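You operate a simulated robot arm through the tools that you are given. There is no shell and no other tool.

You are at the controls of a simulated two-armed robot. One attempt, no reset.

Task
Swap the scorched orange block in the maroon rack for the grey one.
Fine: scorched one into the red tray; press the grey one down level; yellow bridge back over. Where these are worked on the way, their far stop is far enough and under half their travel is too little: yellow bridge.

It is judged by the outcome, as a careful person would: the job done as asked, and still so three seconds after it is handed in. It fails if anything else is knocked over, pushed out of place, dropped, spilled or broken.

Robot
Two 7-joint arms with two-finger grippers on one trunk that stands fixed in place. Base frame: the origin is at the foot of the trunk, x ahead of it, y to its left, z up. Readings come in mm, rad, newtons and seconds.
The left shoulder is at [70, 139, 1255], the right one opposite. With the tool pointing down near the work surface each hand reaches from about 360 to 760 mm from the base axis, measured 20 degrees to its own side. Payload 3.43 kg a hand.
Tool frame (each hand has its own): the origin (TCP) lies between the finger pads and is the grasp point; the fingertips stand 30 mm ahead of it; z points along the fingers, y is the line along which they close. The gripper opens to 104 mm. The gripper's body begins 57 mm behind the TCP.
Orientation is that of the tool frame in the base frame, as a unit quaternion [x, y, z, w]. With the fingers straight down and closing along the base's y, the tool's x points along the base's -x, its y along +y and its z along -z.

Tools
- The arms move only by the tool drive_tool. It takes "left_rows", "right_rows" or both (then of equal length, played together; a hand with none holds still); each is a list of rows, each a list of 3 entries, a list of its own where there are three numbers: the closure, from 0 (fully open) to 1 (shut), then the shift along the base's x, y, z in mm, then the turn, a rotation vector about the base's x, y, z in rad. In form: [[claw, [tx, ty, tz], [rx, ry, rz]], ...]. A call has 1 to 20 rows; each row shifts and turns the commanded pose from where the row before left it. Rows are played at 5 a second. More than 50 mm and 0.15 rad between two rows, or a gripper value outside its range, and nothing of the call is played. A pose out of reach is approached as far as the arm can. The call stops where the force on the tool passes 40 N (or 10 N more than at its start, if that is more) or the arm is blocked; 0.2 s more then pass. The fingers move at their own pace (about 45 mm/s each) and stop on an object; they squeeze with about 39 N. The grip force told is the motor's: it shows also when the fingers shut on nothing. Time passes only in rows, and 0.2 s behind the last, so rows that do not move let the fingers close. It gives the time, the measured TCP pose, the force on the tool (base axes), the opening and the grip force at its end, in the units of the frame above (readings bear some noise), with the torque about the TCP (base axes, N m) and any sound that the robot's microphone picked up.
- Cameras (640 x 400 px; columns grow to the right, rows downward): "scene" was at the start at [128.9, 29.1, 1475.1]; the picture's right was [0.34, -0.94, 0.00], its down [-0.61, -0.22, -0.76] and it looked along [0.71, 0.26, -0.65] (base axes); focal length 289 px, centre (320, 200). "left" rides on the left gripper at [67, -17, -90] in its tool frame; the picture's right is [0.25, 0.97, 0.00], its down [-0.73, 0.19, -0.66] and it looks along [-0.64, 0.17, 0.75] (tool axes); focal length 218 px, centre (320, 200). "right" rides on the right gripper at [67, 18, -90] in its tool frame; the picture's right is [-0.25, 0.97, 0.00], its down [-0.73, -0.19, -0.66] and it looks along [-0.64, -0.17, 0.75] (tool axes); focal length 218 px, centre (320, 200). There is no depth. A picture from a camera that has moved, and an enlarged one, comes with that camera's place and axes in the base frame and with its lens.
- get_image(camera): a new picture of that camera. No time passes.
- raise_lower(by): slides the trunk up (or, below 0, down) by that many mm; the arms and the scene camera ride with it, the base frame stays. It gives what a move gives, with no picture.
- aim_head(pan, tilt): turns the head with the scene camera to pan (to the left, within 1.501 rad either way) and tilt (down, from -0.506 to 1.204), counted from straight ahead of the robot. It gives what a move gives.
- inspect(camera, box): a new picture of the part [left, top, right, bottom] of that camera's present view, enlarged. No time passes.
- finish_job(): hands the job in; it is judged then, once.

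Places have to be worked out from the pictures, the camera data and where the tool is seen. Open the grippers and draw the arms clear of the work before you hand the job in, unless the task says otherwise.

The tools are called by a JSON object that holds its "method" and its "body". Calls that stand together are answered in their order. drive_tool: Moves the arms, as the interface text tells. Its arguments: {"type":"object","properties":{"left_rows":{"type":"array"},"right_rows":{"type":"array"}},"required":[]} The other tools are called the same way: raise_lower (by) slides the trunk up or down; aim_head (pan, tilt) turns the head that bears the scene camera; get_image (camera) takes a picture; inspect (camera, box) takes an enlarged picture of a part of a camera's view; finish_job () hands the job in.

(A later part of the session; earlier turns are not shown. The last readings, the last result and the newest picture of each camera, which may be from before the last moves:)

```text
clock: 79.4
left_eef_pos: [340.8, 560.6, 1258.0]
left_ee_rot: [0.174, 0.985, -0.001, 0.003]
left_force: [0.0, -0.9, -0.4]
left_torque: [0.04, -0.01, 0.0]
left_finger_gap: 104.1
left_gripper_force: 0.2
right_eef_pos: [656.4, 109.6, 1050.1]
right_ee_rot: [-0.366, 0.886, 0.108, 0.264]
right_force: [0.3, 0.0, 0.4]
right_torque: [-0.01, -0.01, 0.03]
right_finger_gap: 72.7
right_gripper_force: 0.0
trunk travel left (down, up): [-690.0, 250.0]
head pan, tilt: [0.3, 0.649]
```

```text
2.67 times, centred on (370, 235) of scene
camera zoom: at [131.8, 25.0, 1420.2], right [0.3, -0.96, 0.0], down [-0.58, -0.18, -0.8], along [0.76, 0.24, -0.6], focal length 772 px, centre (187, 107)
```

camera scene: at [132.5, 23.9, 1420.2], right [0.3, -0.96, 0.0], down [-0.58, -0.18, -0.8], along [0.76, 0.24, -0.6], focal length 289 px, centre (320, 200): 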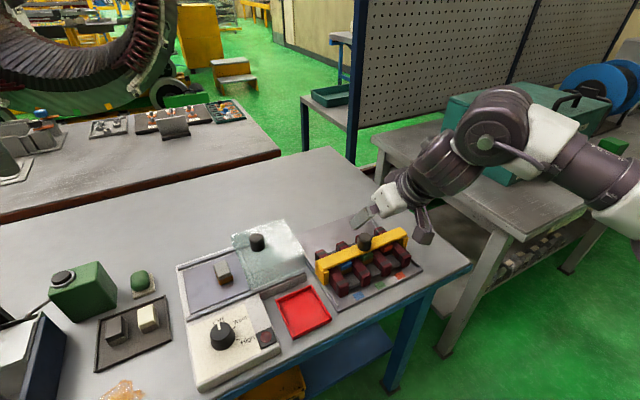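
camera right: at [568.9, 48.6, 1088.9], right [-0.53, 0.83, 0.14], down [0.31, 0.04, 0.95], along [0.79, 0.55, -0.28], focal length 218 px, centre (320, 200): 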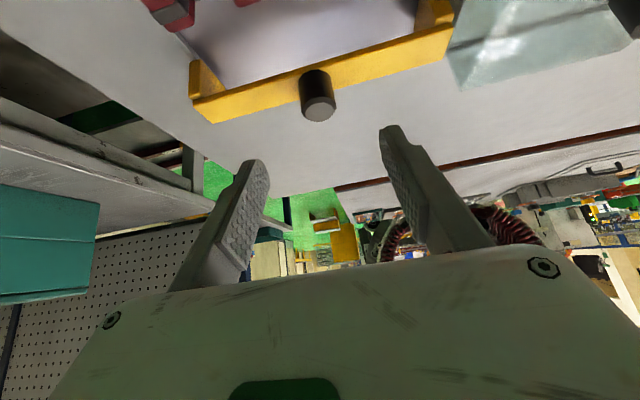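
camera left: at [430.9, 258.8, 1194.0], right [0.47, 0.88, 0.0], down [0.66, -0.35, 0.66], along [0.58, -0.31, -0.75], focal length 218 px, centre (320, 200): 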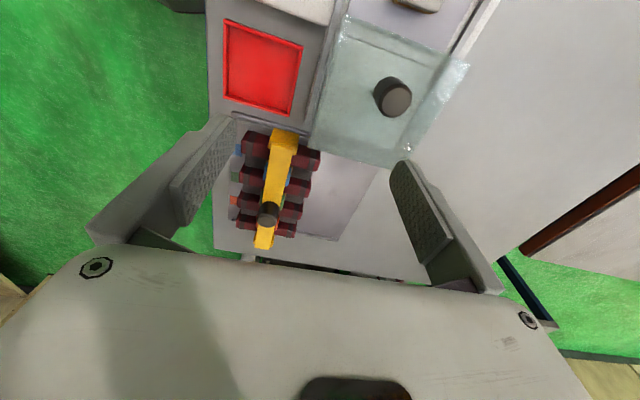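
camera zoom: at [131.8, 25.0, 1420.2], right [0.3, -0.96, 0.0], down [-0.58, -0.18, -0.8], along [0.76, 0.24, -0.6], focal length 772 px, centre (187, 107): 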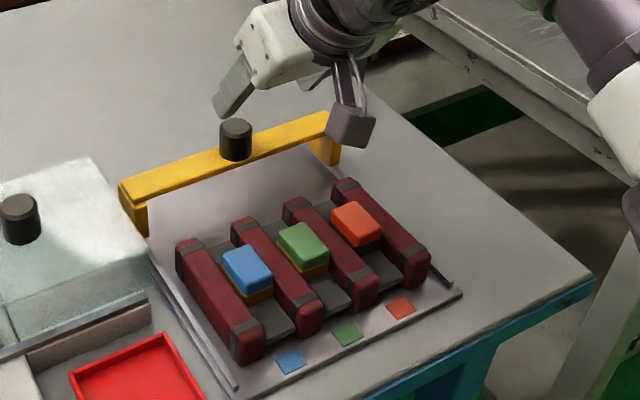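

The bridge stays at its far stop and the three blocks are exposed. I look closer at the blocks and slots.

{"method": "inspect", "body": {"camera": "scene", "box": [350, 220, 410, 285]}}

{"method": "inspect", "body": {"camera": "scene", "box": [390, 220, 460, 290]}}

```text
6.15 times, centred on (380, 252) of scene
camera zoom: at [131.8, 25.0, 1420.2], right [0.3, -0.96, 0.0], down [-0.58, -0.18, -0.8], along [0.76, 0.24, -0.6], focal length 1781 px, centre (-49, -123)
```

zoom: 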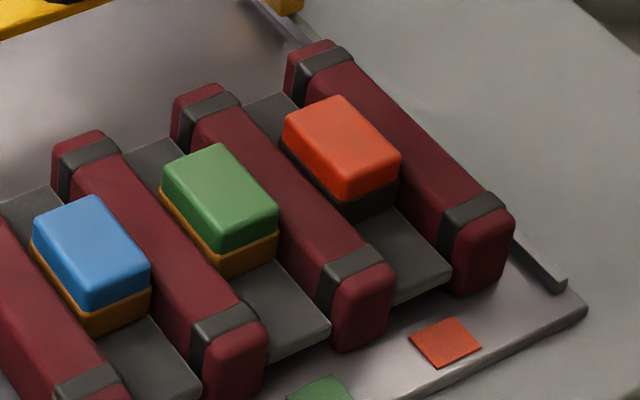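

```text
5.71 times, centred on (425, 255) of scene
camera zoom: at [131.8, 25.0, 1420.2], right [0.3, -0.96, 0.0], down [-0.58, -0.18, -0.8], along [0.76, 0.24, -0.6], focal length 1653 px, centre (-280, -114)
```

zoom: 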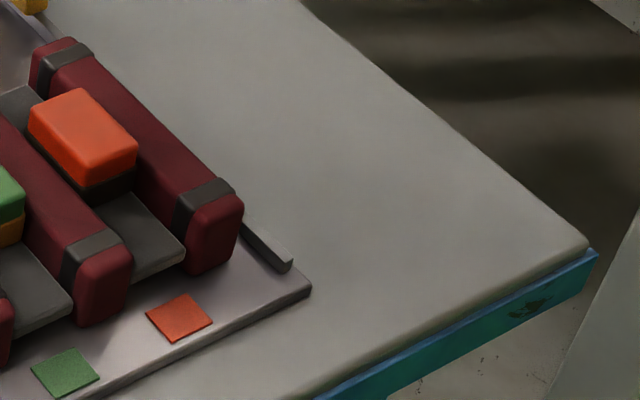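

The orange cap sits on a dark, scorched body, centre ≈[650.5, 24.3], top ≈910, and stands proud of the ridges; slots are open-ended along [0.707, 0.707]. I straighten the hand, back off and turn it to yaw 135° to grip the block by its ends.

{"method": "drive_tool", "body": {"right_rows": [[0.3, [-14, -27, 0], [-0.102, 0.102, 0]], [0.3, [-14, -27, 0], [-0.102, 0.102, 0]], [0.3, [-14, -27, 0], [-0.102, 0.102, 0]], [0.3, [-10, -27, 0], [-0.102, 0.102, 0]], [0.3, [0, 0, 0], [0, 0, 0.143]], [0.3, [0, 0, 0], [0, 0, 0.143]], [0.3, [0, 0, 0], [0, 0, 0.143]], [0.3, [0, 0, 0], [0, 0, 0.143]], [0.3, [0, 0, 0], [0, 0, 0.143]], [0.3, [0, 0, 0], [0, 0, 0.143]], [0.3, [0, 0, 0], [0, 0, 0.143]], [0.3, [0, 0, 0], [0, 0, 0.143]], [0.3, [0, 0, 0], [0, 0, 0.143]], [0.3, [0, 0, 0], [0, 0, 0.143]], [0.3, [0, 0, 0], [0, 0, 0.141]]]}}

{"method": "drive_tool", "body": {"right_rows": [[0.3, [10, 4, -10], [0.0425, -0.0425, 0]], [0.3, [10, 4, -10], [0.0425, -0.0425, 0]], [0.3, [10, 4, -10], [0, 0, 0]], [0.3, [0, 0, 0], [0, 0, 0]]]}}

{"method": "get_image", "body": {"camera": "right"}}

```text
clock: 82.6
left_eef_pos: [341.0, 561.3, 1256.4]
left_ee_rot: [0.173, 0.985, -0.002, 0.002]
left_force: [0.7, -0.5, -0.4]
left_torque: [0.05, 0.0, -0.03]
left_finger_gap: 104.1
left_gripper_force: 0.1
right_eef_pos: [605.4, 3.6, 1053.1]
right_ee_rot: [0.925, -0.381, -0.001, -0.002]
right_force: [-0.2, 0.1, 0.4]
right_torque: [0.01, -0.03, 0.02]
right_finger_gap: 73.1
right_gripper_force: 0.0
trunk travel left (down, up): [-690.0, 250.0]
head pan, tilt: [0.3, 0.649]
```

```text
clock: 83.6
left_eef_pos: [340.0, 560.2, 1256.9]
left_ee_rot: [0.174, 0.985, -0.001, 0.002]
left_force: [-0.7, -0.6, 0.2]
left_torque: [-0.02, -0.03, 0.0]
left_finger_gap: 104.0
left_gripper_force: 0.1
right_eef_pos: [634.9, 15.6, 1022.1]
right_ee_rot: [0.922, -0.382, 0.023, -0.057]
right_force: [0.3, 0.2, 0.7]
right_torque: [-0.01, -0.01, 0.03]
right_finger_gap: 72.8
right_gripper_force: 0.1
trunk travel left (down, up): [-690.0, 250.0]
head pan, tilt: [0.3, 0.649]
```

```text
taken
camera right: at [662.4, -51.9, 1108.7], right [-0.86, -0.5, -0.12], down [-0.44, 0.59, 0.68], along [-0.27, 0.63, -0.73], focal length 218 px, centre (320, 200)
```

right: 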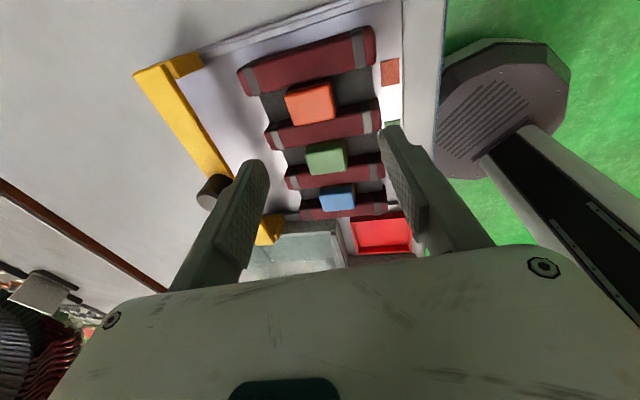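

Orange is in view just ahead of the hand; I enlarge for precise measurement of its centre and the slot walls.

{"method": "inspect", "body": {"camera": "right", "box": [230, 20, 410, 140]}}

```text
3.33 times, centred on (320, 80) of right
camera zoom: at [662.4, -51.9, 1108.7], right [-0.86, -0.5, -0.12], down [-0.44, 0.59, 0.68], along [-0.27, 0.63, -0.73], focal length 728 px, centre (320, 600)
```

zoom: 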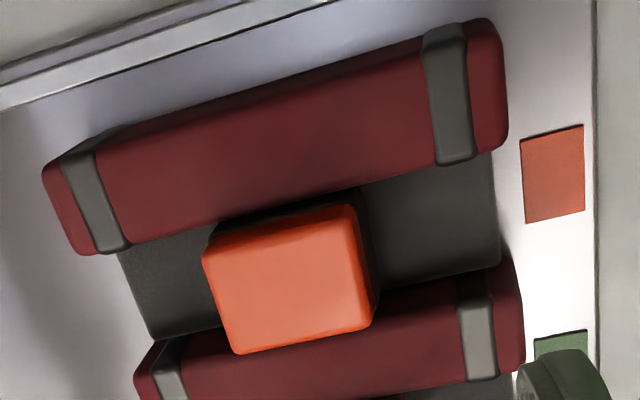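

The slot's centre line is at about w=(x−y)/√2≈443.4, and the block's centre near [652.6, 25.5]. I move above it and come down partway, fingers open 73 mm along the slot.

{"method": "drive_tool", "body": {"right_rows": [[0.35, [9, 5, 0], [0, 0, 0]], [0.4, [8.7, 4.9, -15], [0, 0, 0]], [0.4, [0, 0, -25], [0, 0, 0]], [0.4, [0, 0, -20], [0, 0, 0]]]}}

{"method": "get_image", "body": {"camera": "right"}}

{"method": "inspect", "body": {"camera": "scene", "box": [350, 200, 450, 290]}}

```text
clock: 84.6
left_eef_pos: [341.3, 561.6, 1256.3]
left_ee_rot: [0.174, 0.985, 0.0, 0.002]
left_force: [0.2, 0.6, -0.1]
left_torque: [-0.02, 0.05, -0.01]
left_finger_gap: 104.0
left_gripper_force: 0.1
right_eef_pos: [651.6, 26.5, 961.2]
right_ee_rot: [0.922, -0.382, 0.022, -0.056]
right_force: [-0.4, 0.1, 0.1]
right_torque: [0.0, 0.01, -0.02]
right_finger_gap: 62.4
right_gripper_force: 0.1
trunk travel left (down, up): [-690.0, 250.0]
head pan, tilt: [0.3, 0.649]
```

```text
taken
camera right: at [679.9, -41.0, 1048.9], right [-0.86, -0.5, -0.12], down [-0.44, 0.59, 0.68], along [-0.27, 0.63, -0.73], focal length 218 px, centre (320, 200)
```

right: 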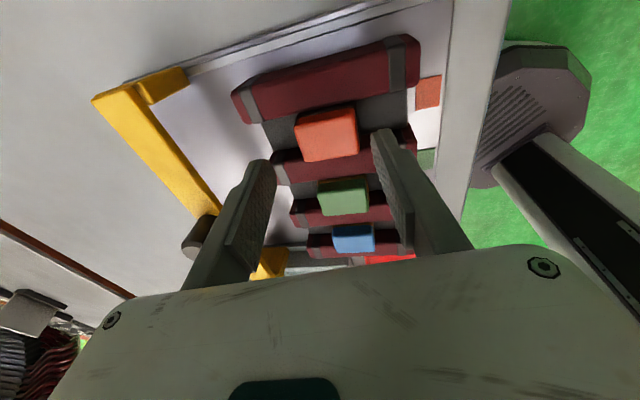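

```text
4.44 times, centred on (400, 245) of scene
camera zoom: at [132.8, 26.3, 1420.1], right [0.3, -0.96, 0.0], down [-0.58, -0.18, -0.8], along [0.76, 0.24, -0.61], focal length 1286 px, centre (-36, 0)
```

zoom: 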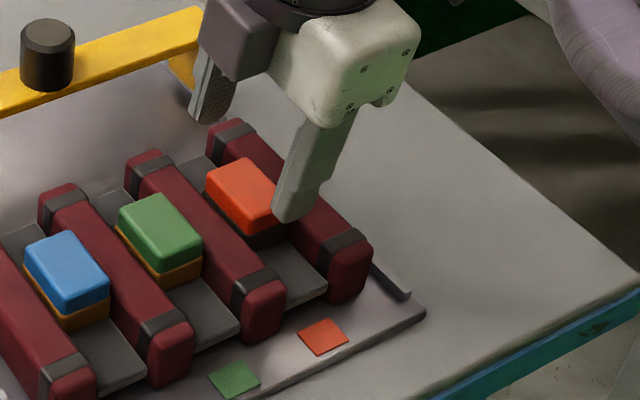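

I check the lateral alignment precisely before going down.

{"method": "inspect", "body": {"camera": "right", "box": [220, 30, 450, 190]}}

```text
2.50 times, centred on (335, 110) of right
camera zoom: at [679.9, -41.0, 1048.9], right [-0.86, -0.5, -0.12], down [-0.44, 0.59, 0.68], along [-0.27, 0.63, -0.73], focal length 546 px, centre (282, 425)
```

zoom: 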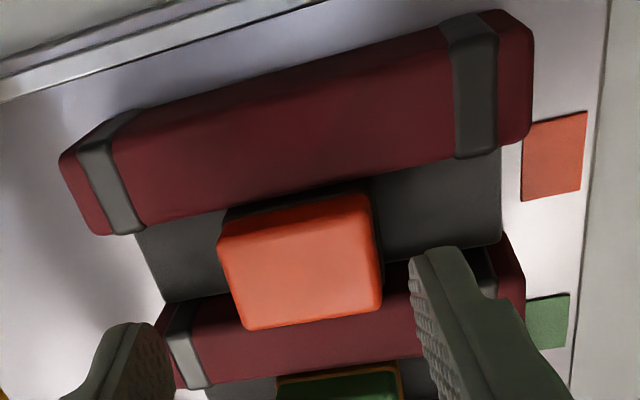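

The block's centre reads [653.2, 25.7] with the hand about 1.5 mm off the slot's centre line; I correct that and descend gently around the block.

{"method": "drive_tool", "body": {"right_rows": [[0.42, [-0.3, -2.5, -6], [0, 0, 0]], [0.42, [0, 0, -10], [0, 0, 0]], [0.42, [0, 0, -10], [0, 0, 0]], [0.42, [0, 0, -8], [0, 0, 0]]]}}

{"method": "get_image", "body": {"camera": "right"}}

{"method": "inspect", "body": {"camera": "scene", "box": [350, 200, 450, 290]}}

```text
clock: 85.6
left_eef_pos: [341.1, 561.8, 1256.8]
left_ee_rot: [0.173, 0.985, 0.0, 0.001]
left_force: [0.4, 0.2, -1.0]
left_torque: [0.0, -0.04, 0.0]
left_finger_gap: 104.0
left_gripper_force: 0.0
right_eef_pos: [652.8, 22.8, 928.7]
right_ee_rot: [0.922, -0.382, 0.022, -0.057]
right_force: [0.2, -0.7, 0.4]
right_torque: [-0.03, 0.01, 0.02]
right_finger_gap: 60.2
right_gripper_force: 0.1
trunk travel left (down, up): [-690.0, 250.0]
head pan, tilt: [0.3, 0.649]
```

```text
taken
camera right: at [680.3, -44.2, 1016.1], right [-0.86, -0.5, -0.12], down [-0.44, 0.59, 0.68], along [-0.27, 0.63, -0.73], focal length 218 px, centre (320, 200)
```

right: 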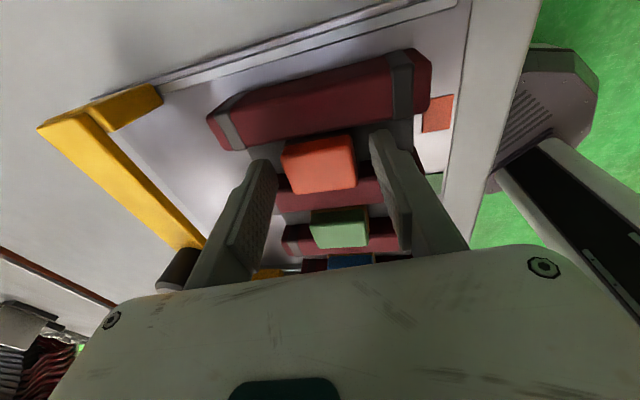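

```text
4.44 times, centred on (400, 245) of scene
camera zoom: at [132.6, 25.7, 1420.1], right [0.3, -0.96, 0.0], down [-0.58, -0.18, -0.8], along [0.76, 0.24, -0.6], focal length 1286 px, centre (-36, 0)
```

zoom: 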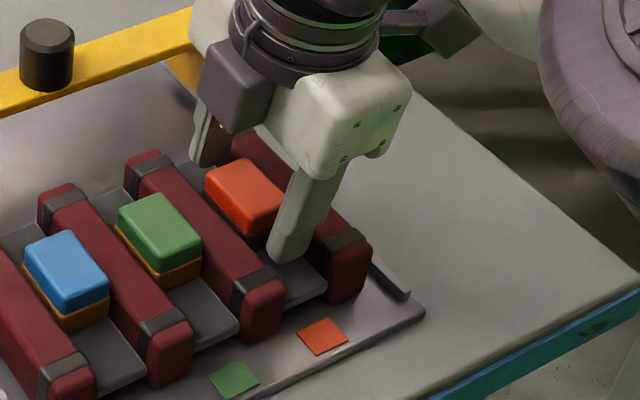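

The near finger is inside the slot; I check the alignment once more in an enlargement.

{"method": "inspect", "body": {"camera": "right", "box": [190, 30, 460, 220]}}

{"method": "inspect", "body": {"camera": "scene", "box": [390, 225, 440, 275]}}

```text
2.11 times, centred on (325, 125) of right
camera zoom: at [680.3, -44.2, 1016.1], right [-0.86, -0.5, -0.12], down [-0.44, 0.59, 0.68], along [-0.27, 0.63, -0.73], focal length 460 px, centre (310, 358)
```

zoom: 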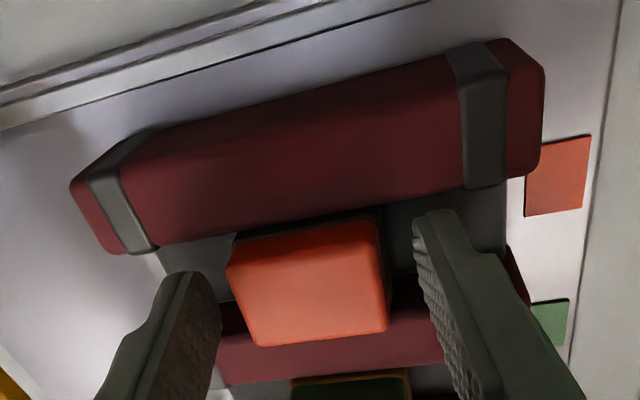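

```text
8.00 times, centred on (415, 250) of scene
camera zoom: at [132.6, 25.7, 1420.1], right [0.3, -0.96, 0.0], down [-0.58, -0.18, -0.8], along [0.76, 0.24, -0.6], focal length 2315 px, centre (-440, -200)
```

zoom: 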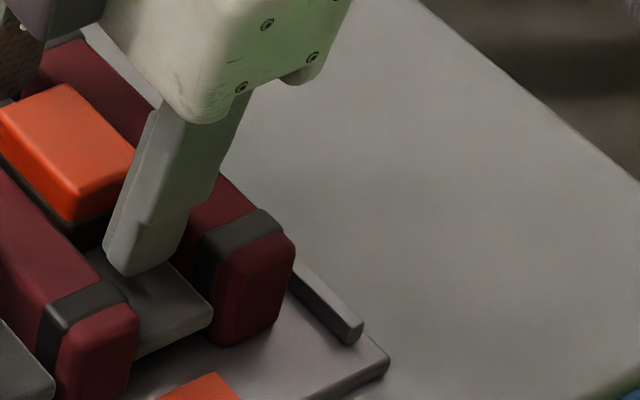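

Finger alignment is within about 1 mm of the block's centre line. I go 4 mm lower, shift 1 mm back, and close on the block.

{"method": "drive_tool", "body": {"right_rows": [[0.42, [-0.7, 0.7, -4], [0, 0, 0]], [0.55, [0, 0, 0], [0, 0, 0]], [0.7, [0, 0, 0], [0, 0, 0]], [1, [0, 0, 0], [0, 0, 0]], [1, [0, 0, 0], [0, 0, 0]], [1, [0, 0, 0], [0, 0, 0]]]}}

{"method": "get_image", "body": {"camera": "right"}}

{"method": "inspect", "body": {"camera": "scene", "box": [350, 200, 450, 290]}}

```text
clock: 87.0
left_eef_pos: [340.6, 560.5, 1256.6]
left_ee_rot: [0.174, 0.985, -0.001, 0.003]
left_force: [0.3, 0.2, 0.4]
left_torque: [0.02, -0.03, 0.03]
left_finger_gap: 103.8
left_gripper_force: 0.1
right_eef_pos: [652.3, 24.4, 925.4]
right_ee_rot: [0.922, -0.382, 0.023, -0.057]
right_force: [1.0, 0.5, 2.0]
right_torque: [-0.04, -0.03, -0.02]
right_finger_gap: 41.2
right_gripper_force: 38.5
trunk travel left (down, up): [-690.0, 250.0]
head pan, tilt: [0.3, 0.649]
```

```text
taken
camera right: at [679.4, -42.8, 1011.7], right [-0.86, -0.5, -0.12], down [-0.44, 0.59, 0.68], along [-0.27, 0.63, -0.73], focal length 218 px, centre (320, 200)
```

right: 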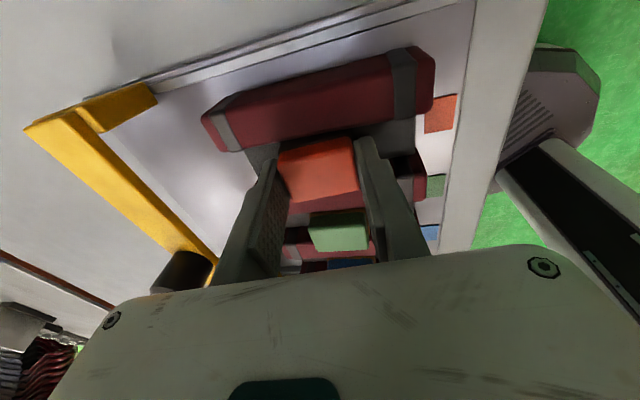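

```text
4.44 times, centred on (400, 245) of scene
camera zoom: at [132.2, 25.9, 1420.1], right [0.3, -0.96, 0.0], down [-0.58, -0.18, -0.8], along [0.76, 0.24, -0.6], focal length 1286 px, centre (-36, 0)
```

zoom: 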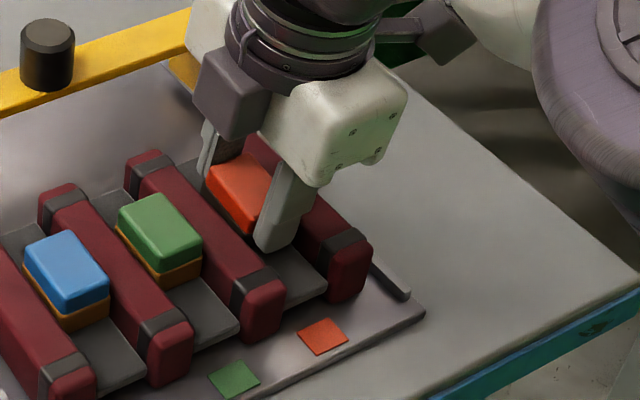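

The block is gripped (41 mm). I record an enlarged reference view and then lift slowly, watching the force.

{"method": "inspect", "body": {"camera": "right", "box": [230, 110, 430, 250]}}

{"method": "drive_tool", "body": {"right_rows": [[1, [0, 0, 3], [0, 0, 0]], [1, [0, 0, 4], [0, 0, 0]], [1, [0, 0, 5], [0, 0, 0]]]}}

{"method": "inspect", "body": {"camera": "scene", "box": [350, 200, 450, 290]}}

```text
2.86 times, centred on (330, 180) of right
camera zoom: at [679.4, -42.8, 1011.7], right [-0.86, -0.5, -0.12], down [-0.44, 0.59, 0.68], along [-0.27, 0.63, -0.73], focal length 624 px, centre (291, 257)
```

zoom: 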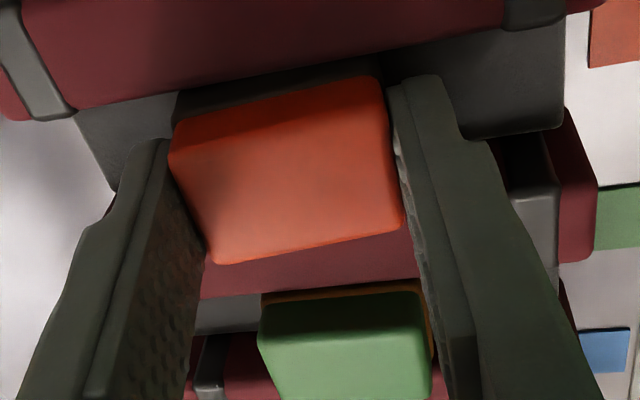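

```text
clock: 87.8
left_eef_pos: [340.0, 561.4, 1256.8]
left_ee_rot: [0.173, 0.985, -0.002, 0.002]
left_force: [-1.3, 0.3, -0.4]
left_torque: [-0.01, 0.02, 0.01]
left_finger_gap: 104.2
left_gripper_force: 0.0
right_eef_pos: [650.7, 22.5, 934.7]
right_ee_rot: [0.922, -0.382, 0.022, -0.055]
right_force: [-0.6, 1.0, -0.3]
right_torque: [0.02, 0.03, 0.0]
right_finger_gap: 41.0
right_gripper_force: 39.1
trunk travel left (down, up): [-690.0, 250.0]
head pan, tilt: [0.3, 0.649]
```

```text
4.44 times, centred on (400, 245) of scene
camera zoom: at [132.2, 25.8, 1420.1], right [0.3, -0.96, 0.0], down [-0.58, -0.18, -0.8], along [0.76, 0.24, -0.6], focal length 1286 px, centre (-36, 0)
```

zoom: 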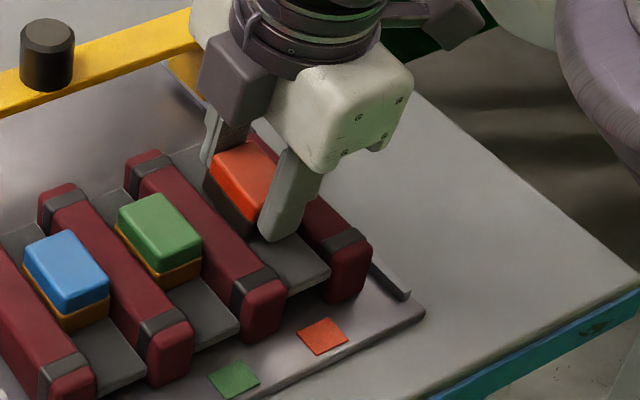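

The block is out of its slot with no resistance. I lift it to z≈1005 and carry it over to the red tray, whose centre I put at [446, 160] (82×91 mm, turned 45°), aiming for its rack-side half at [460, 146].

{"method": "drive_tool", "body": {"right_rows": [[1, [0, 0, 15], [0, 0, 0]], [1, [0, 0, 25], [0, 0, 0]], [1, [0, 0, 30], [0, 0, 0]], [1, [-32, 20.5, 0], [0, 0, 0]], [1, [-32, 20.5, 0], [0, 0, 0]], [1, [-32, 20.5, 0], [0, 0, 0]], [1, [-32, 20.5, 0], [0, 0, 0]], [1, [-32, 20.5, 0], [0, 0, 0]], [1, [-31, 20.5, 0], [0, 0, 0]], [1, [0, 0, 0], [0, 0, 0]]]}}

{"method": "get_image", "body": {"camera": "right"}}

{"method": "get_image", "body": {"camera": "scene"}}

```text
clock: 90.0
left_eef_pos: [341.3, 561.8, 1255.9]
left_ee_rot: [0.173, 0.985, -0.002, 0.002]
left_force: [0.6, -0.6, 0.4]
left_torque: [-0.03, 0.0, -0.02]
left_finger_gap: 103.8
left_gripper_force: 0.0
right_eef_pos: [459.1, 145.5, 1005.3]
right_ee_rot: [0.922, -0.382, 0.023, -0.056]
right_force: [0.7, -0.6, -0.7]
right_torque: [0.04, 0.04, -0.01]
right_finger_gap: 40.7
right_gripper_force: 39.5
trunk travel left (down, up): [-690.0, 250.0]
head pan, tilt: [0.3, 0.649]
```

```text
taken
camera right: at [486.9, 78.4, 1092.6], right [-0.86, -0.5, -0.12], down [-0.44, 0.59, 0.68], along [-0.27, 0.63, -0.73], focal length 218 px, centre (320, 200)
```

right: 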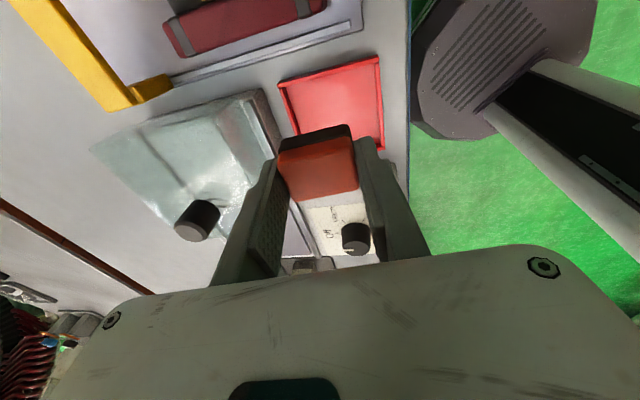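

```text
taken
camera scene: at [133.1, 25.3, 1420.1], right [0.3, -0.96, 0.0], down [-0.58, -0.18, -0.8], along [0.76, 0.24, -0.61], focal length 289 px, centre (320, 200)
```

scene: 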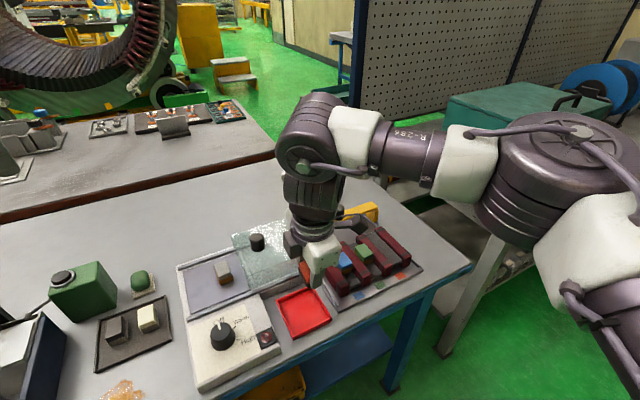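

The tray lies right below the held block. I lower toward its floor, first to z≈935, then in small steps with force check.

{"method": "drive_tool", "body": {"right_rows": [[1, [0, 0, -25], [0, 0, 0]], [1, [0, 0, -25], [0, 0, 0]], [1, [0, 0, -15], [0, 0, 0]], [1, [0, 0, 0], [0, 0, 0]]]}}

{"method": "get_image", "body": {"camera": "right"}}

{"method": "inspect", "body": {"camera": "scene", "box": [250, 220, 370, 340]}}

```text
clock: 91.0
left_eef_pos: [340.4, 562.1, 1256.9]
left_ee_rot: [0.174, 0.985, -0.001, 0.002]
left_force: [-0.8, 0.1, 0.0]
left_torque: [0.0, 0.0, -0.01]
left_finger_gap: 104.0
left_gripper_force: 0.0
right_eef_pos: [460.0, 145.2, 941.2]
right_ee_rot: [0.922, -0.382, 0.023, -0.056]
right_force: [0.1, 0.6, -0.4]
right_torque: [0.01, 0.02, 0.0]
right_finger_gap: 40.7
right_gripper_force: 38.6
trunk travel left (down, up): [-690.0, 250.0]
head pan, tilt: [0.3, 0.649]
```

```text
taken
camera right: at [488.0, 78.3, 1028.1], right [-0.86, -0.5, -0.12], down [-0.44, 0.59, 0.68], along [-0.27, 0.63, -0.73], focal length 218 px, centre (320, 200)
```

right: 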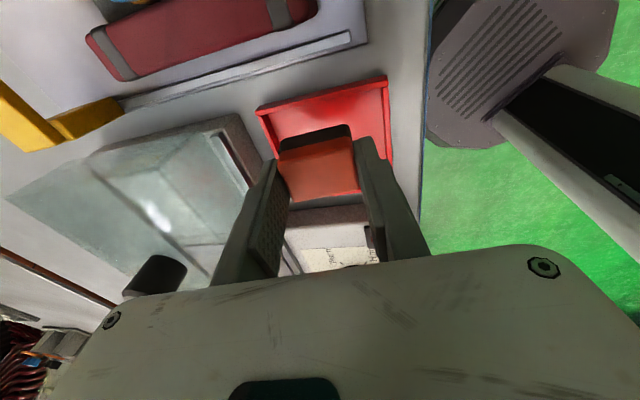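

```text
3.33 times, centred on (310, 280) of scene
camera zoom: at [132.3, 25.9, 1420.1], right [0.3, -0.96, 0.0], down [-0.58, -0.18, -0.8], along [0.76, 0.24, -0.6], focal length 964 px, centre (353, -67)
```

zoom: 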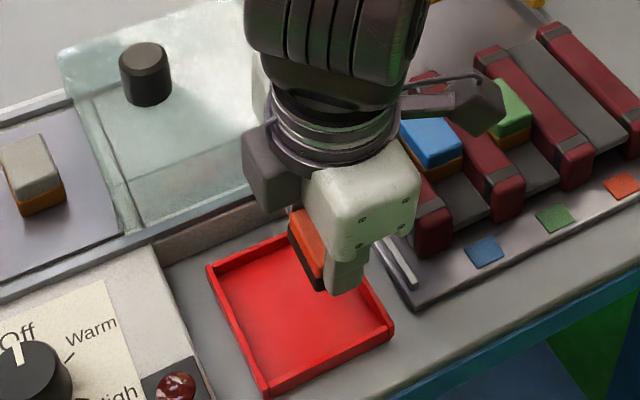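

The block hangs above the tray interior. I lower further in small steps to feel the tray floor.

{"method": "drive_tool", "body": {"right_rows": [[1, [0, 0, -6], [0, 0, 0]], [1, [0, 0, -6], [0, 0, 0]], [1, [0, 0, -4], [0, 0, 0]], [1, [0, 0, 0], [0, 0, 0]]]}}

{"method": "inspect", "body": {"camera": "scene", "box": [250, 220, 370, 340]}}

```text
clock: 92.0
left_eef_pos: [340.3, 561.7, 1256.9]
left_ee_rot: [0.174, 0.985, -0.001, 0.003]
left_force: [0.1, 0.8, -0.8]
left_torque: [-0.02, 0.0, 0.03]
left_finger_gap: 104.1
left_gripper_force: 0.1
right_eef_pos: [459.1, 145.4, 925.7]
right_ee_rot: [0.922, -0.382, 0.023, -0.057]
right_force: [0.0, 0.4, -0.9]
right_torque: [0.02, 0.01, 0.01]
right_finger_gap: 40.9
right_gripper_force: 39.0
trunk travel left (down, up): [-690.0, 250.0]
head pan, tilt: [0.3, 0.649]
```

```text
3.33 times, centred on (310, 280) of scene
camera zoom: at [132.3, 25.9, 1420.1], right [0.3, -0.96, 0.0], down [-0.58, -0.18, -0.8], along [0.76, 0.24, -0.6], focal length 964 px, centre (353, -67)
```

zoom: 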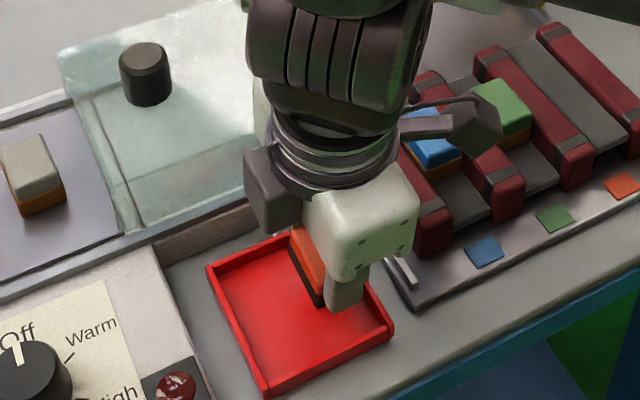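

No contact yet at z=925.7; I continue down in small steps.

{"method": "drive_tool", "body": {"right_rows": [[1, [0, 0, -4], [0, 0, 0]], [1, [0, 0, -4], [0, 0, 0]], [1, [0, 0, 0], [0, 0, 0]]]}}

{"method": "inspect", "body": {"camera": "scene", "box": [250, 220, 370, 340]}}

{"method": "get_image", "body": {"camera": "right"}}

```text
clock: 92.8
left_eef_pos: [340.9, 560.4, 1255.8]
left_ee_rot: [0.173, 0.985, -0.001, 0.002]
left_force: [-0.2, 0.1, -0.2]
left_torque: [0.03, -0.01, -0.02]
left_finger_gap: 104.1
left_gripper_force: 0.0
right_eef_pos: [458.9, 146.4, 916.0]
right_ee_rot: [0.922, -0.382, 0.023, -0.056]
right_force: [0.5, -0.2, 0.1]
right_torque: [0.02, -0.01, 0.0]
right_finger_gap: 40.8
right_gripper_force: 38.6
trunk travel left (down, up): [-690.0, 250.0]
head pan, tilt: [0.3, 0.649]
```

```text
3.33 times, centred on (310, 280) of scene
camera zoom: at [132.3, 25.8, 1420.1], right [0.3, -0.96, 0.0], down [-0.58, -0.18, -0.8], along [0.76, 0.24, -0.6], focal length 964 px, centre (353, -67)
```

zoom: 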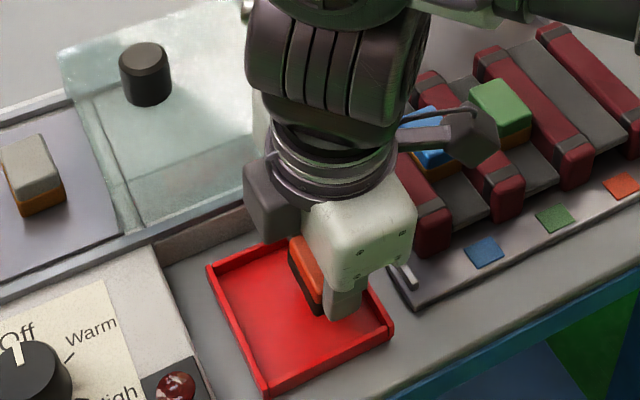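

```text
taken
camera right: at [486.5, 78.8, 1004.0], right [-0.86, -0.5, -0.12], down [-0.44, 0.59, 0.68], along [-0.27, 0.63, -0.73], focal length 218 px, centre (320, 200)
```

right: 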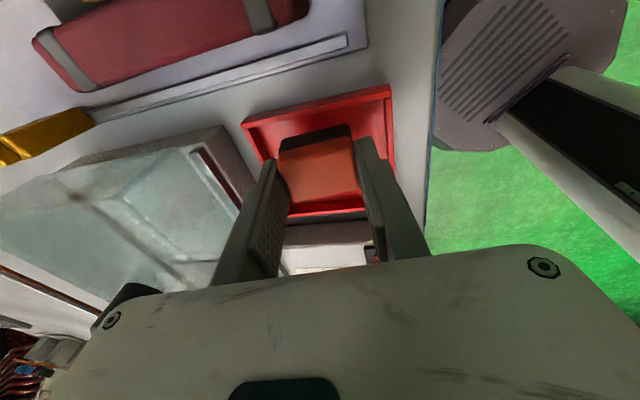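

Still free at z=916; I go on in smaller steps.

{"method": "drive_tool", "body": {"right_rows": [[1, [0, 0, -3], [0, 0, 0]], [1, [0, 0, -3], [0, 0, 0]], [1, [0, 0, 0], [0, 0, 0]]]}}

{"method": "inspect", "body": {"camera": "scene", "box": [270, 240, 350, 340]}}

```text
clock: 93.6
left_eef_pos: [340.9, 561.4, 1256.8]
left_ee_rot: [0.174, 0.985, -0.001, 0.002]
left_force: [-0.8, 0.2, -1.0]
left_torque: [-0.01, -0.01, -0.02]
left_finger_gap: 103.9
left_gripper_force: 0.2
right_eef_pos: [459.9, 145.8, 910.8]
right_ee_rot: [0.922, -0.382, 0.023, -0.057]
right_force: [0.1, 0.0, -1.3]
right_torque: [0.02, 0.0, 0.02]
right_finger_gap: 40.9
right_gripper_force: 39.4
trunk travel left (down, up): [-690.0, 250.0]
head pan, tilt: [0.3, 0.649]
```

```text
4.00 times, centred on (310, 290) of scene
camera zoom: at [132.3, 25.9, 1420.1], right [0.3, -0.96, 0.0], down [-0.58, -0.18, -0.8], along [0.76, 0.24, -0.6], focal length 1157 px, centre (360, -160)
```

zoom: 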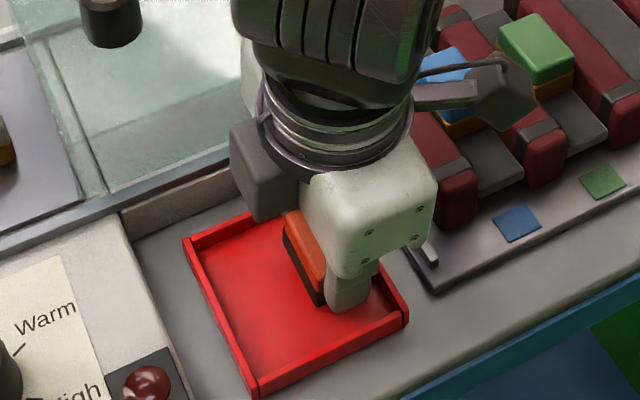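

Fingertips are now a few mm above the tray floor; I continue in 2 mm steps.

{"method": "drive_tool", "body": {"right_rows": [[1, [0, 0, -2], [0, 0, 0]], [1, [0, 0, -2], [0, 0, 0]], [1, [0, 0, 0], [0, 0, 0]]]}}

{"method": "inspect", "body": {"camera": "scene", "box": [270, 240, 350, 340]}}

```text
clock: 94.4
left_eef_pos: [339.8, 560.6, 1257.0]
left_ee_rot: [0.174, 0.985, -0.001, 0.002]
left_force: [0.0, 0.2, 0.3]
left_torque: [0.04, -0.03, 0.02]
left_finger_gap: 104.0
left_gripper_force: 0.2
right_eef_pos: [460.3, 145.2, 907.0]
right_ee_rot: [0.922, -0.382, 0.022, -0.057]
right_force: [-1.3, 0.1, 0.1]
right_torque: [0.02, -0.01, -0.02]
right_finger_gap: 41.2
right_gripper_force: 38.3
trunk travel left (down, up): [-690.0, 250.0]
head pan, tilt: [0.3, 0.649]
```

```text
4.00 times, centred on (310, 290) of scene
camera zoom: at [132.4, 25.9, 1420.1], right [0.3, -0.96, 0.0], down [-0.58, -0.18, -0.8], along [0.76, 0.24, -0.6], focal length 1157 px, centre (360, -160)
```

zoom: 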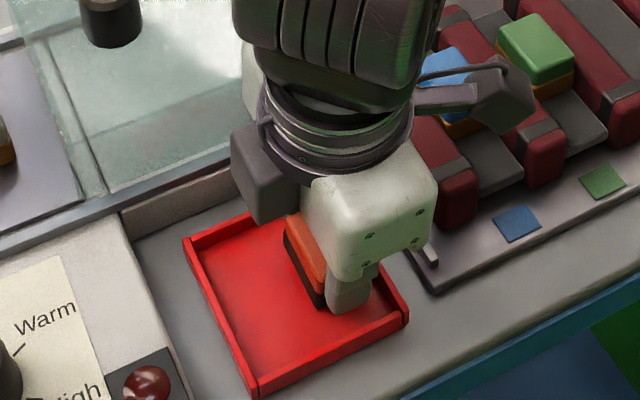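

{"method": "drive_tool", "body": {"right_rows": [[1, [0, 0, -1.5], [0, 0, 0]], [1, [0, 0, -1.5], [0, 0, 0]], [1, [0, 0, 0], [0, 0, 0]]]}}

```text
clock: 95.2
left_eef_pos: [340.4, 562.3, 1256.9]
left_ee_rot: [0.173, 0.985, -0.001, 0.003]
left_force: [-0.6, -0.1, 0.1]
left_torque: [0.02, -0.03, -0.02]
left_finger_gap: 104.1
left_gripper_force: 0.0
right_eef_pos: [461.0, 146.3, 904.6]
right_ee_rot: [0.922, -0.382, 0.023, -0.056]
right_force: [-0.1, 0.6, -0.7]
right_torque: [0.0, 0.02, 0.03]
right_finger_gap: 40.9
right_gripper_force: 38.8
trunk travel left (down, up): [-690.0, 250.0]
head pan, tilt: [0.3, 0.649]
```

Still no floor contact at z=904.6 (the bench itself may be near 860). I continue in 1.5 mm steps.

{"method": "drive_tool", "body": {"right_rows": [[1, [0, 0, -1.5], [0, 0, 0]], [1, [0, 0, -1.5], [0, 0, 0]], [1, [0, 0, 0], [0, 0, 0]]]}}

{"method": "inspect", "body": {"camera": "scene", "box": [280, 260, 340, 330]}}

```text
clock: 96.0
left_eef_pos: [339.1, 559.9, 1259.2]
left_ee_rot: [0.174, 0.985, -0.001, 0.003]
left_force: [-0.1, -0.5, 0.5]
left_torque: [-0.02, 0.0, -0.02]
left_finger_gap: 104.0
left_gripper_force: 0.0
right_eef_pos: [460.3, 145.5, 903.6]
right_ee_rot: [0.921, -0.383, 0.024, -0.061]
right_force: [9.7, 0.4, 33.9]
right_torque: [-0.36, 0.0, 0.11]
right_finger_gap: 41.1
right_gripper_force: 39.3
trunk travel left (down, up): [-690.0, 250.0]
head pan, tilt: [0.3, 0.649]
```

```text
5.71 times, centred on (310, 295) of scene
camera zoom: at [130.5, 24.8, 1420.8], right [0.3, -0.96, 0.0], down [-0.58, -0.18, -0.8], along [0.76, 0.24, -0.6], focal length 1653 px, centre (377, -343)
```

zoom: 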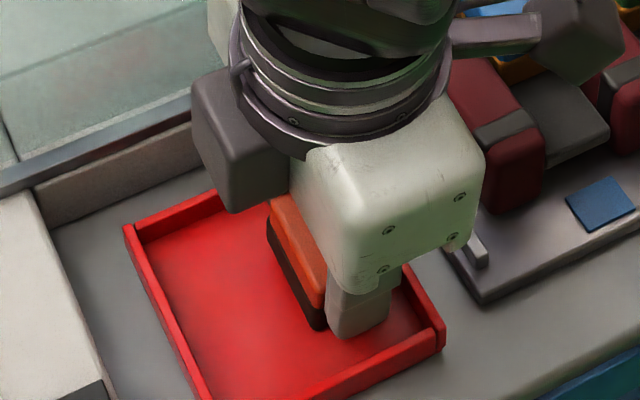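

Floor contact (34 N). I ease up 1 mm, open the fingers just enough (≈52 mm) and lift straight off.

{"method": "drive_tool", "body": {"right_rows": [[1, [0, 0, 1.2], [0, 0, 0]], [0.5, [0, 0, 0], [0, 0, 0]], [0.5, [0, 0, 0], [0, 0, 0]], [0.5, [0, 0, 3], [0, 0, 0]], [0.5, [0, 0, 10], [0, 0, 0]], [0.5, [0, 0, 25], [0, 0, 0]], [0.5, [0, 0, 35], [0, 0, 0]], [0.5, [0, 0, 35], [0, 0, 0]]]}}

{"method": "get_image", "body": {"camera": "right"}}

{"method": "inspect", "body": {"camera": "scene", "box": [250, 220, 370, 340]}}

```text
clock: 97.8
left_eef_pos: [339.4, 561.3, 1257.6]
left_ee_rot: [0.174, 0.985, -0.002, 0.002]
left_force: [-0.1, 0.9, -0.2]
left_torque: [0.01, -0.01, 0.01]
left_finger_gap: 104.0
left_gripper_force: 0.0
right_eef_pos: [460.3, 146.9, 1010.4]
right_ee_rot: [0.922, -0.382, 0.022, -0.057]
right_force: [-1.0, -0.1, 1.0]
right_torque: [0.0, -0.03, 0.04]
right_finger_gap: 51.8
right_gripper_force: 0.1
trunk travel left (down, up): [-690.0, 250.0]
head pan, tilt: [0.3, 0.649]
```

```text
taken
camera right: at [487.4, 79.8, 1096.3], right [-0.86, -0.5, -0.12], down [-0.44, 0.59, 0.68], along [-0.27, 0.63, -0.73], focal length 218 px, centre (320, 200)
```

right: 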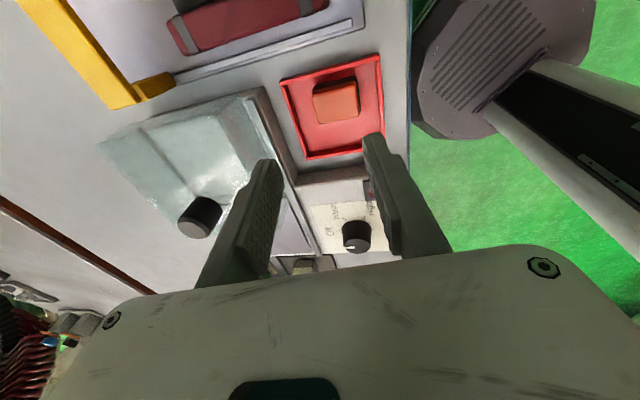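

```text
3.33 times, centred on (310, 280) of scene
camera zoom: at [131.1, 25.8, 1420.2], right [0.3, -0.96, 0.0], down [-0.58, -0.18, -0.8], along [0.76, 0.24, -0.6], focal length 964 px, centre (353, -67)
```

zoom: 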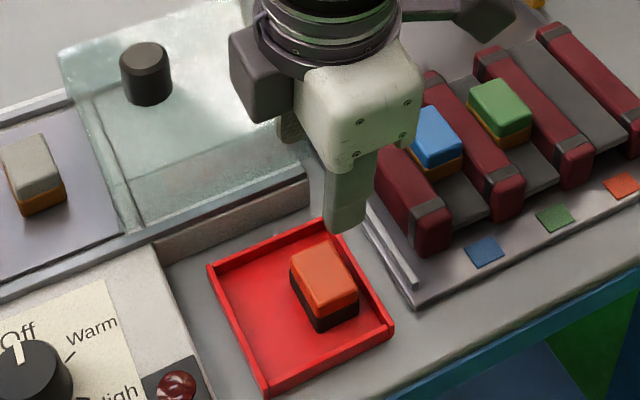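

The scorched block now sits in the red tray on its rack-side half, leaving room beside it. Next I clear the right arm to the right and up, lower the trunk to −200 (where both arms reach the tray), and prepare the left hand for the grey block.

{"method": "drive_tool", "body": {"right_rows": [[0.5, [10, -20, 40], [0, 0, 0]], [0.5, [20, -35, 25], [0, 0, 0]], [0.5, [20, -40, 20], [0, 0, 0]], [0.5, [20, -40, 20], [0, 0, 0]], [0.5, [20, -40, 20], [0, 0, 0]], [0.5, [10, -40, 20], [0, 0, 0]]]}}

{"method": "raise_lower", "body": {"by": -140}}

{"method": "get_image", "body": {"camera": "left"}}

{"method": "get_image", "body": {"camera": "scene"}}

```text
clock: 99.2
left_eef_pos: [340.4, 558.9, 1257.3]
left_ee_rot: [0.174, 0.985, -0.001, 0.002]
left_force: [0.2, 0.3, -0.6]
left_torque: [0.03, -0.01, 0.02]
left_finger_gap: 104.0
left_gripper_force: 0.1
right_eef_pos: [561.5, -67.0, 1154.7]
right_ee_rot: [0.923, -0.381, 0.022, -0.058]
right_force: [0.1, -0.9, -0.2]
right_torque: [0.03, 0.04, -0.02]
right_finger_gap: 52.0
right_gripper_force: 0.0
trunk travel left (down, up): [-690.0, 250.0]
head pan, tilt: [0.3, 0.649]
```

```text
clock: 100.8
left_eef_pos: [340.0, 560.7, 1117.6]
left_ee_rot: [0.174, 0.985, -0.001, 0.002]
left_force: [-0.3, 0.1, 0.7]
left_torque: [0.0, 0.0, 0.03]
left_finger_gap: 103.8
left_gripper_force: 0.1
right_eef_pos: [562.4, -65.4, 1013.6]
right_ee_rot: [0.922, -0.382, 0.023, -0.057]
right_force: [0.0, 0.6, 0.5]
right_torque: [0.01, -0.02, -0.02]
right_finger_gap: 51.9
right_gripper_force: 0.1
trunk travel left (down, up): [-550.0, 390.0]
head pan, tilt: [0.3, 0.649]
```

```text
taken
camera left: at [270.8, 567.2, 1206.5], right [0.09, 1.0, 0.0], down [0.75, -0.07, 0.66], along [0.66, -0.06, -0.75], focal length 218 px, centre (320, 200)
```

left: 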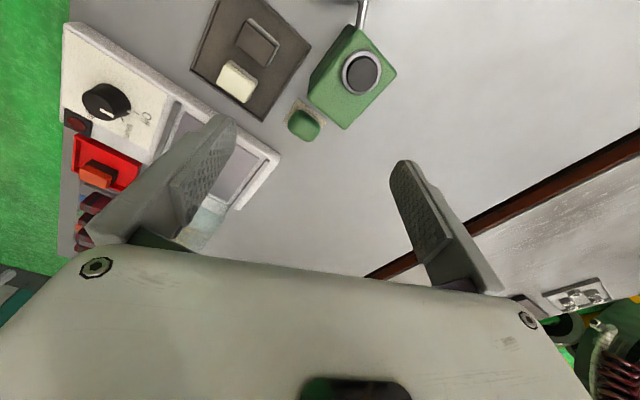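

```text
taken
camera scene: at [132.1, 25.6, 1280.2], right [0.3, -0.96, 0.0], down [-0.58, -0.18, -0.8], along [0.76, 0.24, -0.6], focal length 289 px, centre (320, 200)
```

scene: 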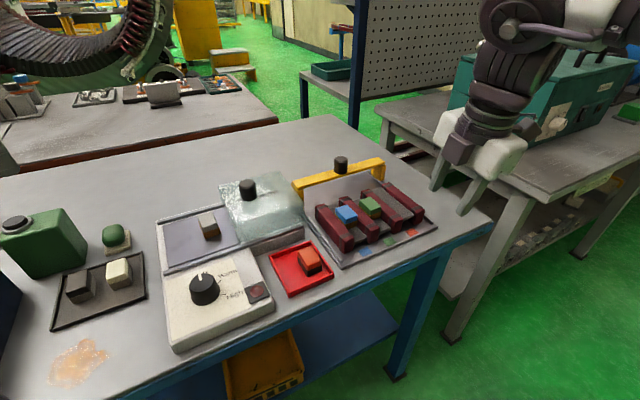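

I bring the left hand over the grey block, turning it to yaw −45° on the way.

{"method": "drive_tool", "body": {"left_rows": [[0, [20, -35, -8], [0, 0, -0.0725]], [0, [20, -35, -8], [0, 0, -0.0725]], [0, [20, -35, -10], [0, 0, -0.0725]], [0, [20, -35, -12], [0, 0, -0.0725]], [0, [20, -35, -15], [0, 0, -0.0725]], [0, [18, -33, -20], [0, 0, -0.0725]], [0, [0, 0, 0], [0, 0, 0]]]}}

{"method": "get_image", "body": {"camera": "left"}}

{"method": "get_image", "body": {"camera": "scene"}}

```text
clock: 102.4
left_eef_pos: [459.5, 353.1, 1041.4]
left_ee_rot: [0.382, 0.924, -0.002, 0.002]
left_force: [-0.4, -0.1, -0.2]
left_torque: [-0.02, 0.0, 0.01]
left_finger_gap: 104.4
left_gripper_force: 0.1
right_eef_pos: [561.0, -66.3, 1013.7]
right_ee_rot: [0.922, -0.382, 0.023, -0.056]
right_force: [-0.2, -0.1, 0.3]
right_torque: [0.01, -0.01, -0.04]
right_finger_gap: 52.0
right_gripper_force: 0.1
trunk travel left (down, up): [-550.0, 390.0]
head pan, tilt: [0.3, 0.649]
```

```text
taken
camera left: at [399.0, 388.0, 1131.5], right [0.5, 0.86, 0.0], down [0.65, -0.38, 0.66], along [0.57, -0.33, -0.75], focal length 218 px, centre (320, 200)
```

left: 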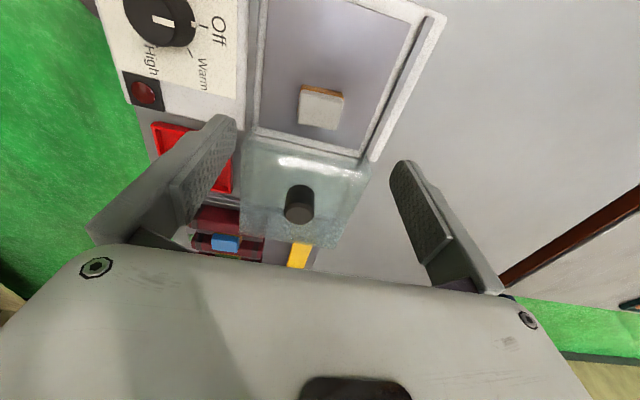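

```text
taken
camera scene: at [131.4, 26.1, 1280.3], right [0.3, -0.96, 0.0], down [-0.58, -0.18, -0.8], along [0.76, 0.24, -0.6], focal length 289 px, centre (320, 200)
```

scene: 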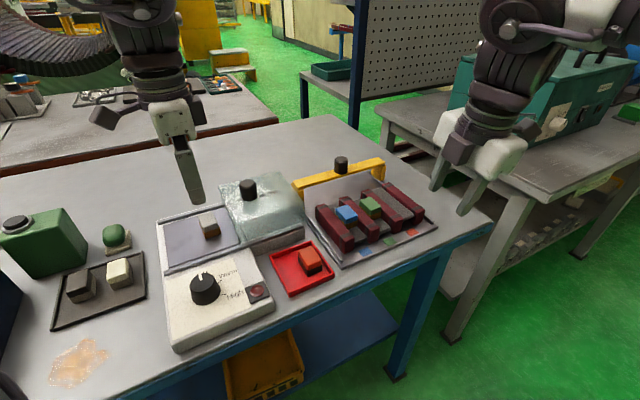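

I enlarge the left camera's view of the grey block to measure it.

{"method": "inspect", "body": {"camera": "left", "box": [230, 50, 410, 170]}}

{"method": "inspect", "body": {"camera": "scene", "box": [150, 190, 270, 280]}}

```text
3.33 times, centred on (320, 110) of left
camera zoom: at [399.0, 388.0, 1131.5], right [0.5, 0.86, 0.0], down [0.65, -0.38, 0.66], along [0.57, -0.33, -0.75], focal length 728 px, centre (320, 500)
```

zoom: 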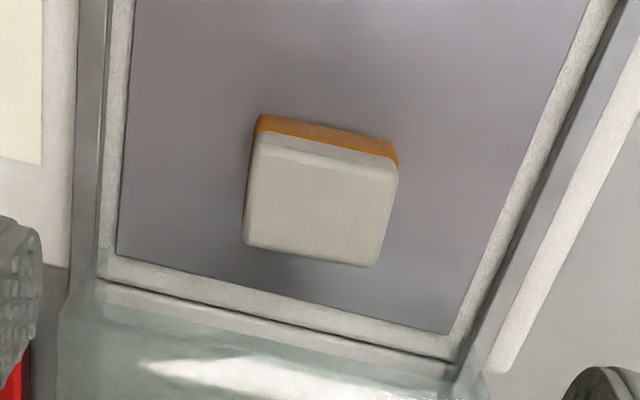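

```text
4.44 times, centred on (210, 235) of scene
camera zoom: at [131.4, 26.1, 1280.3], right [0.3, -0.96, 0.0], down [-0.58, -0.18, -0.8], along [0.76, 0.24, -0.6], focal length 1286 px, centre (809, 44)
```

zoom: 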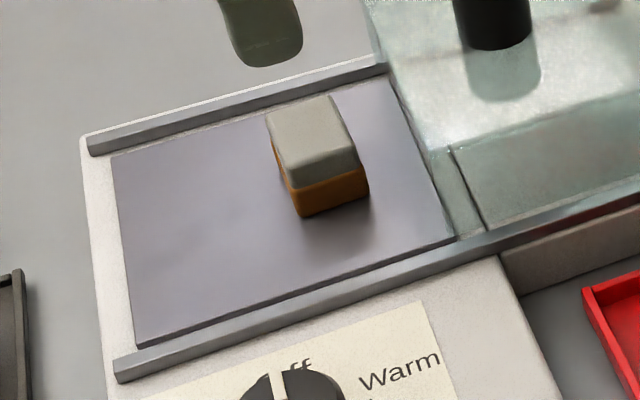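

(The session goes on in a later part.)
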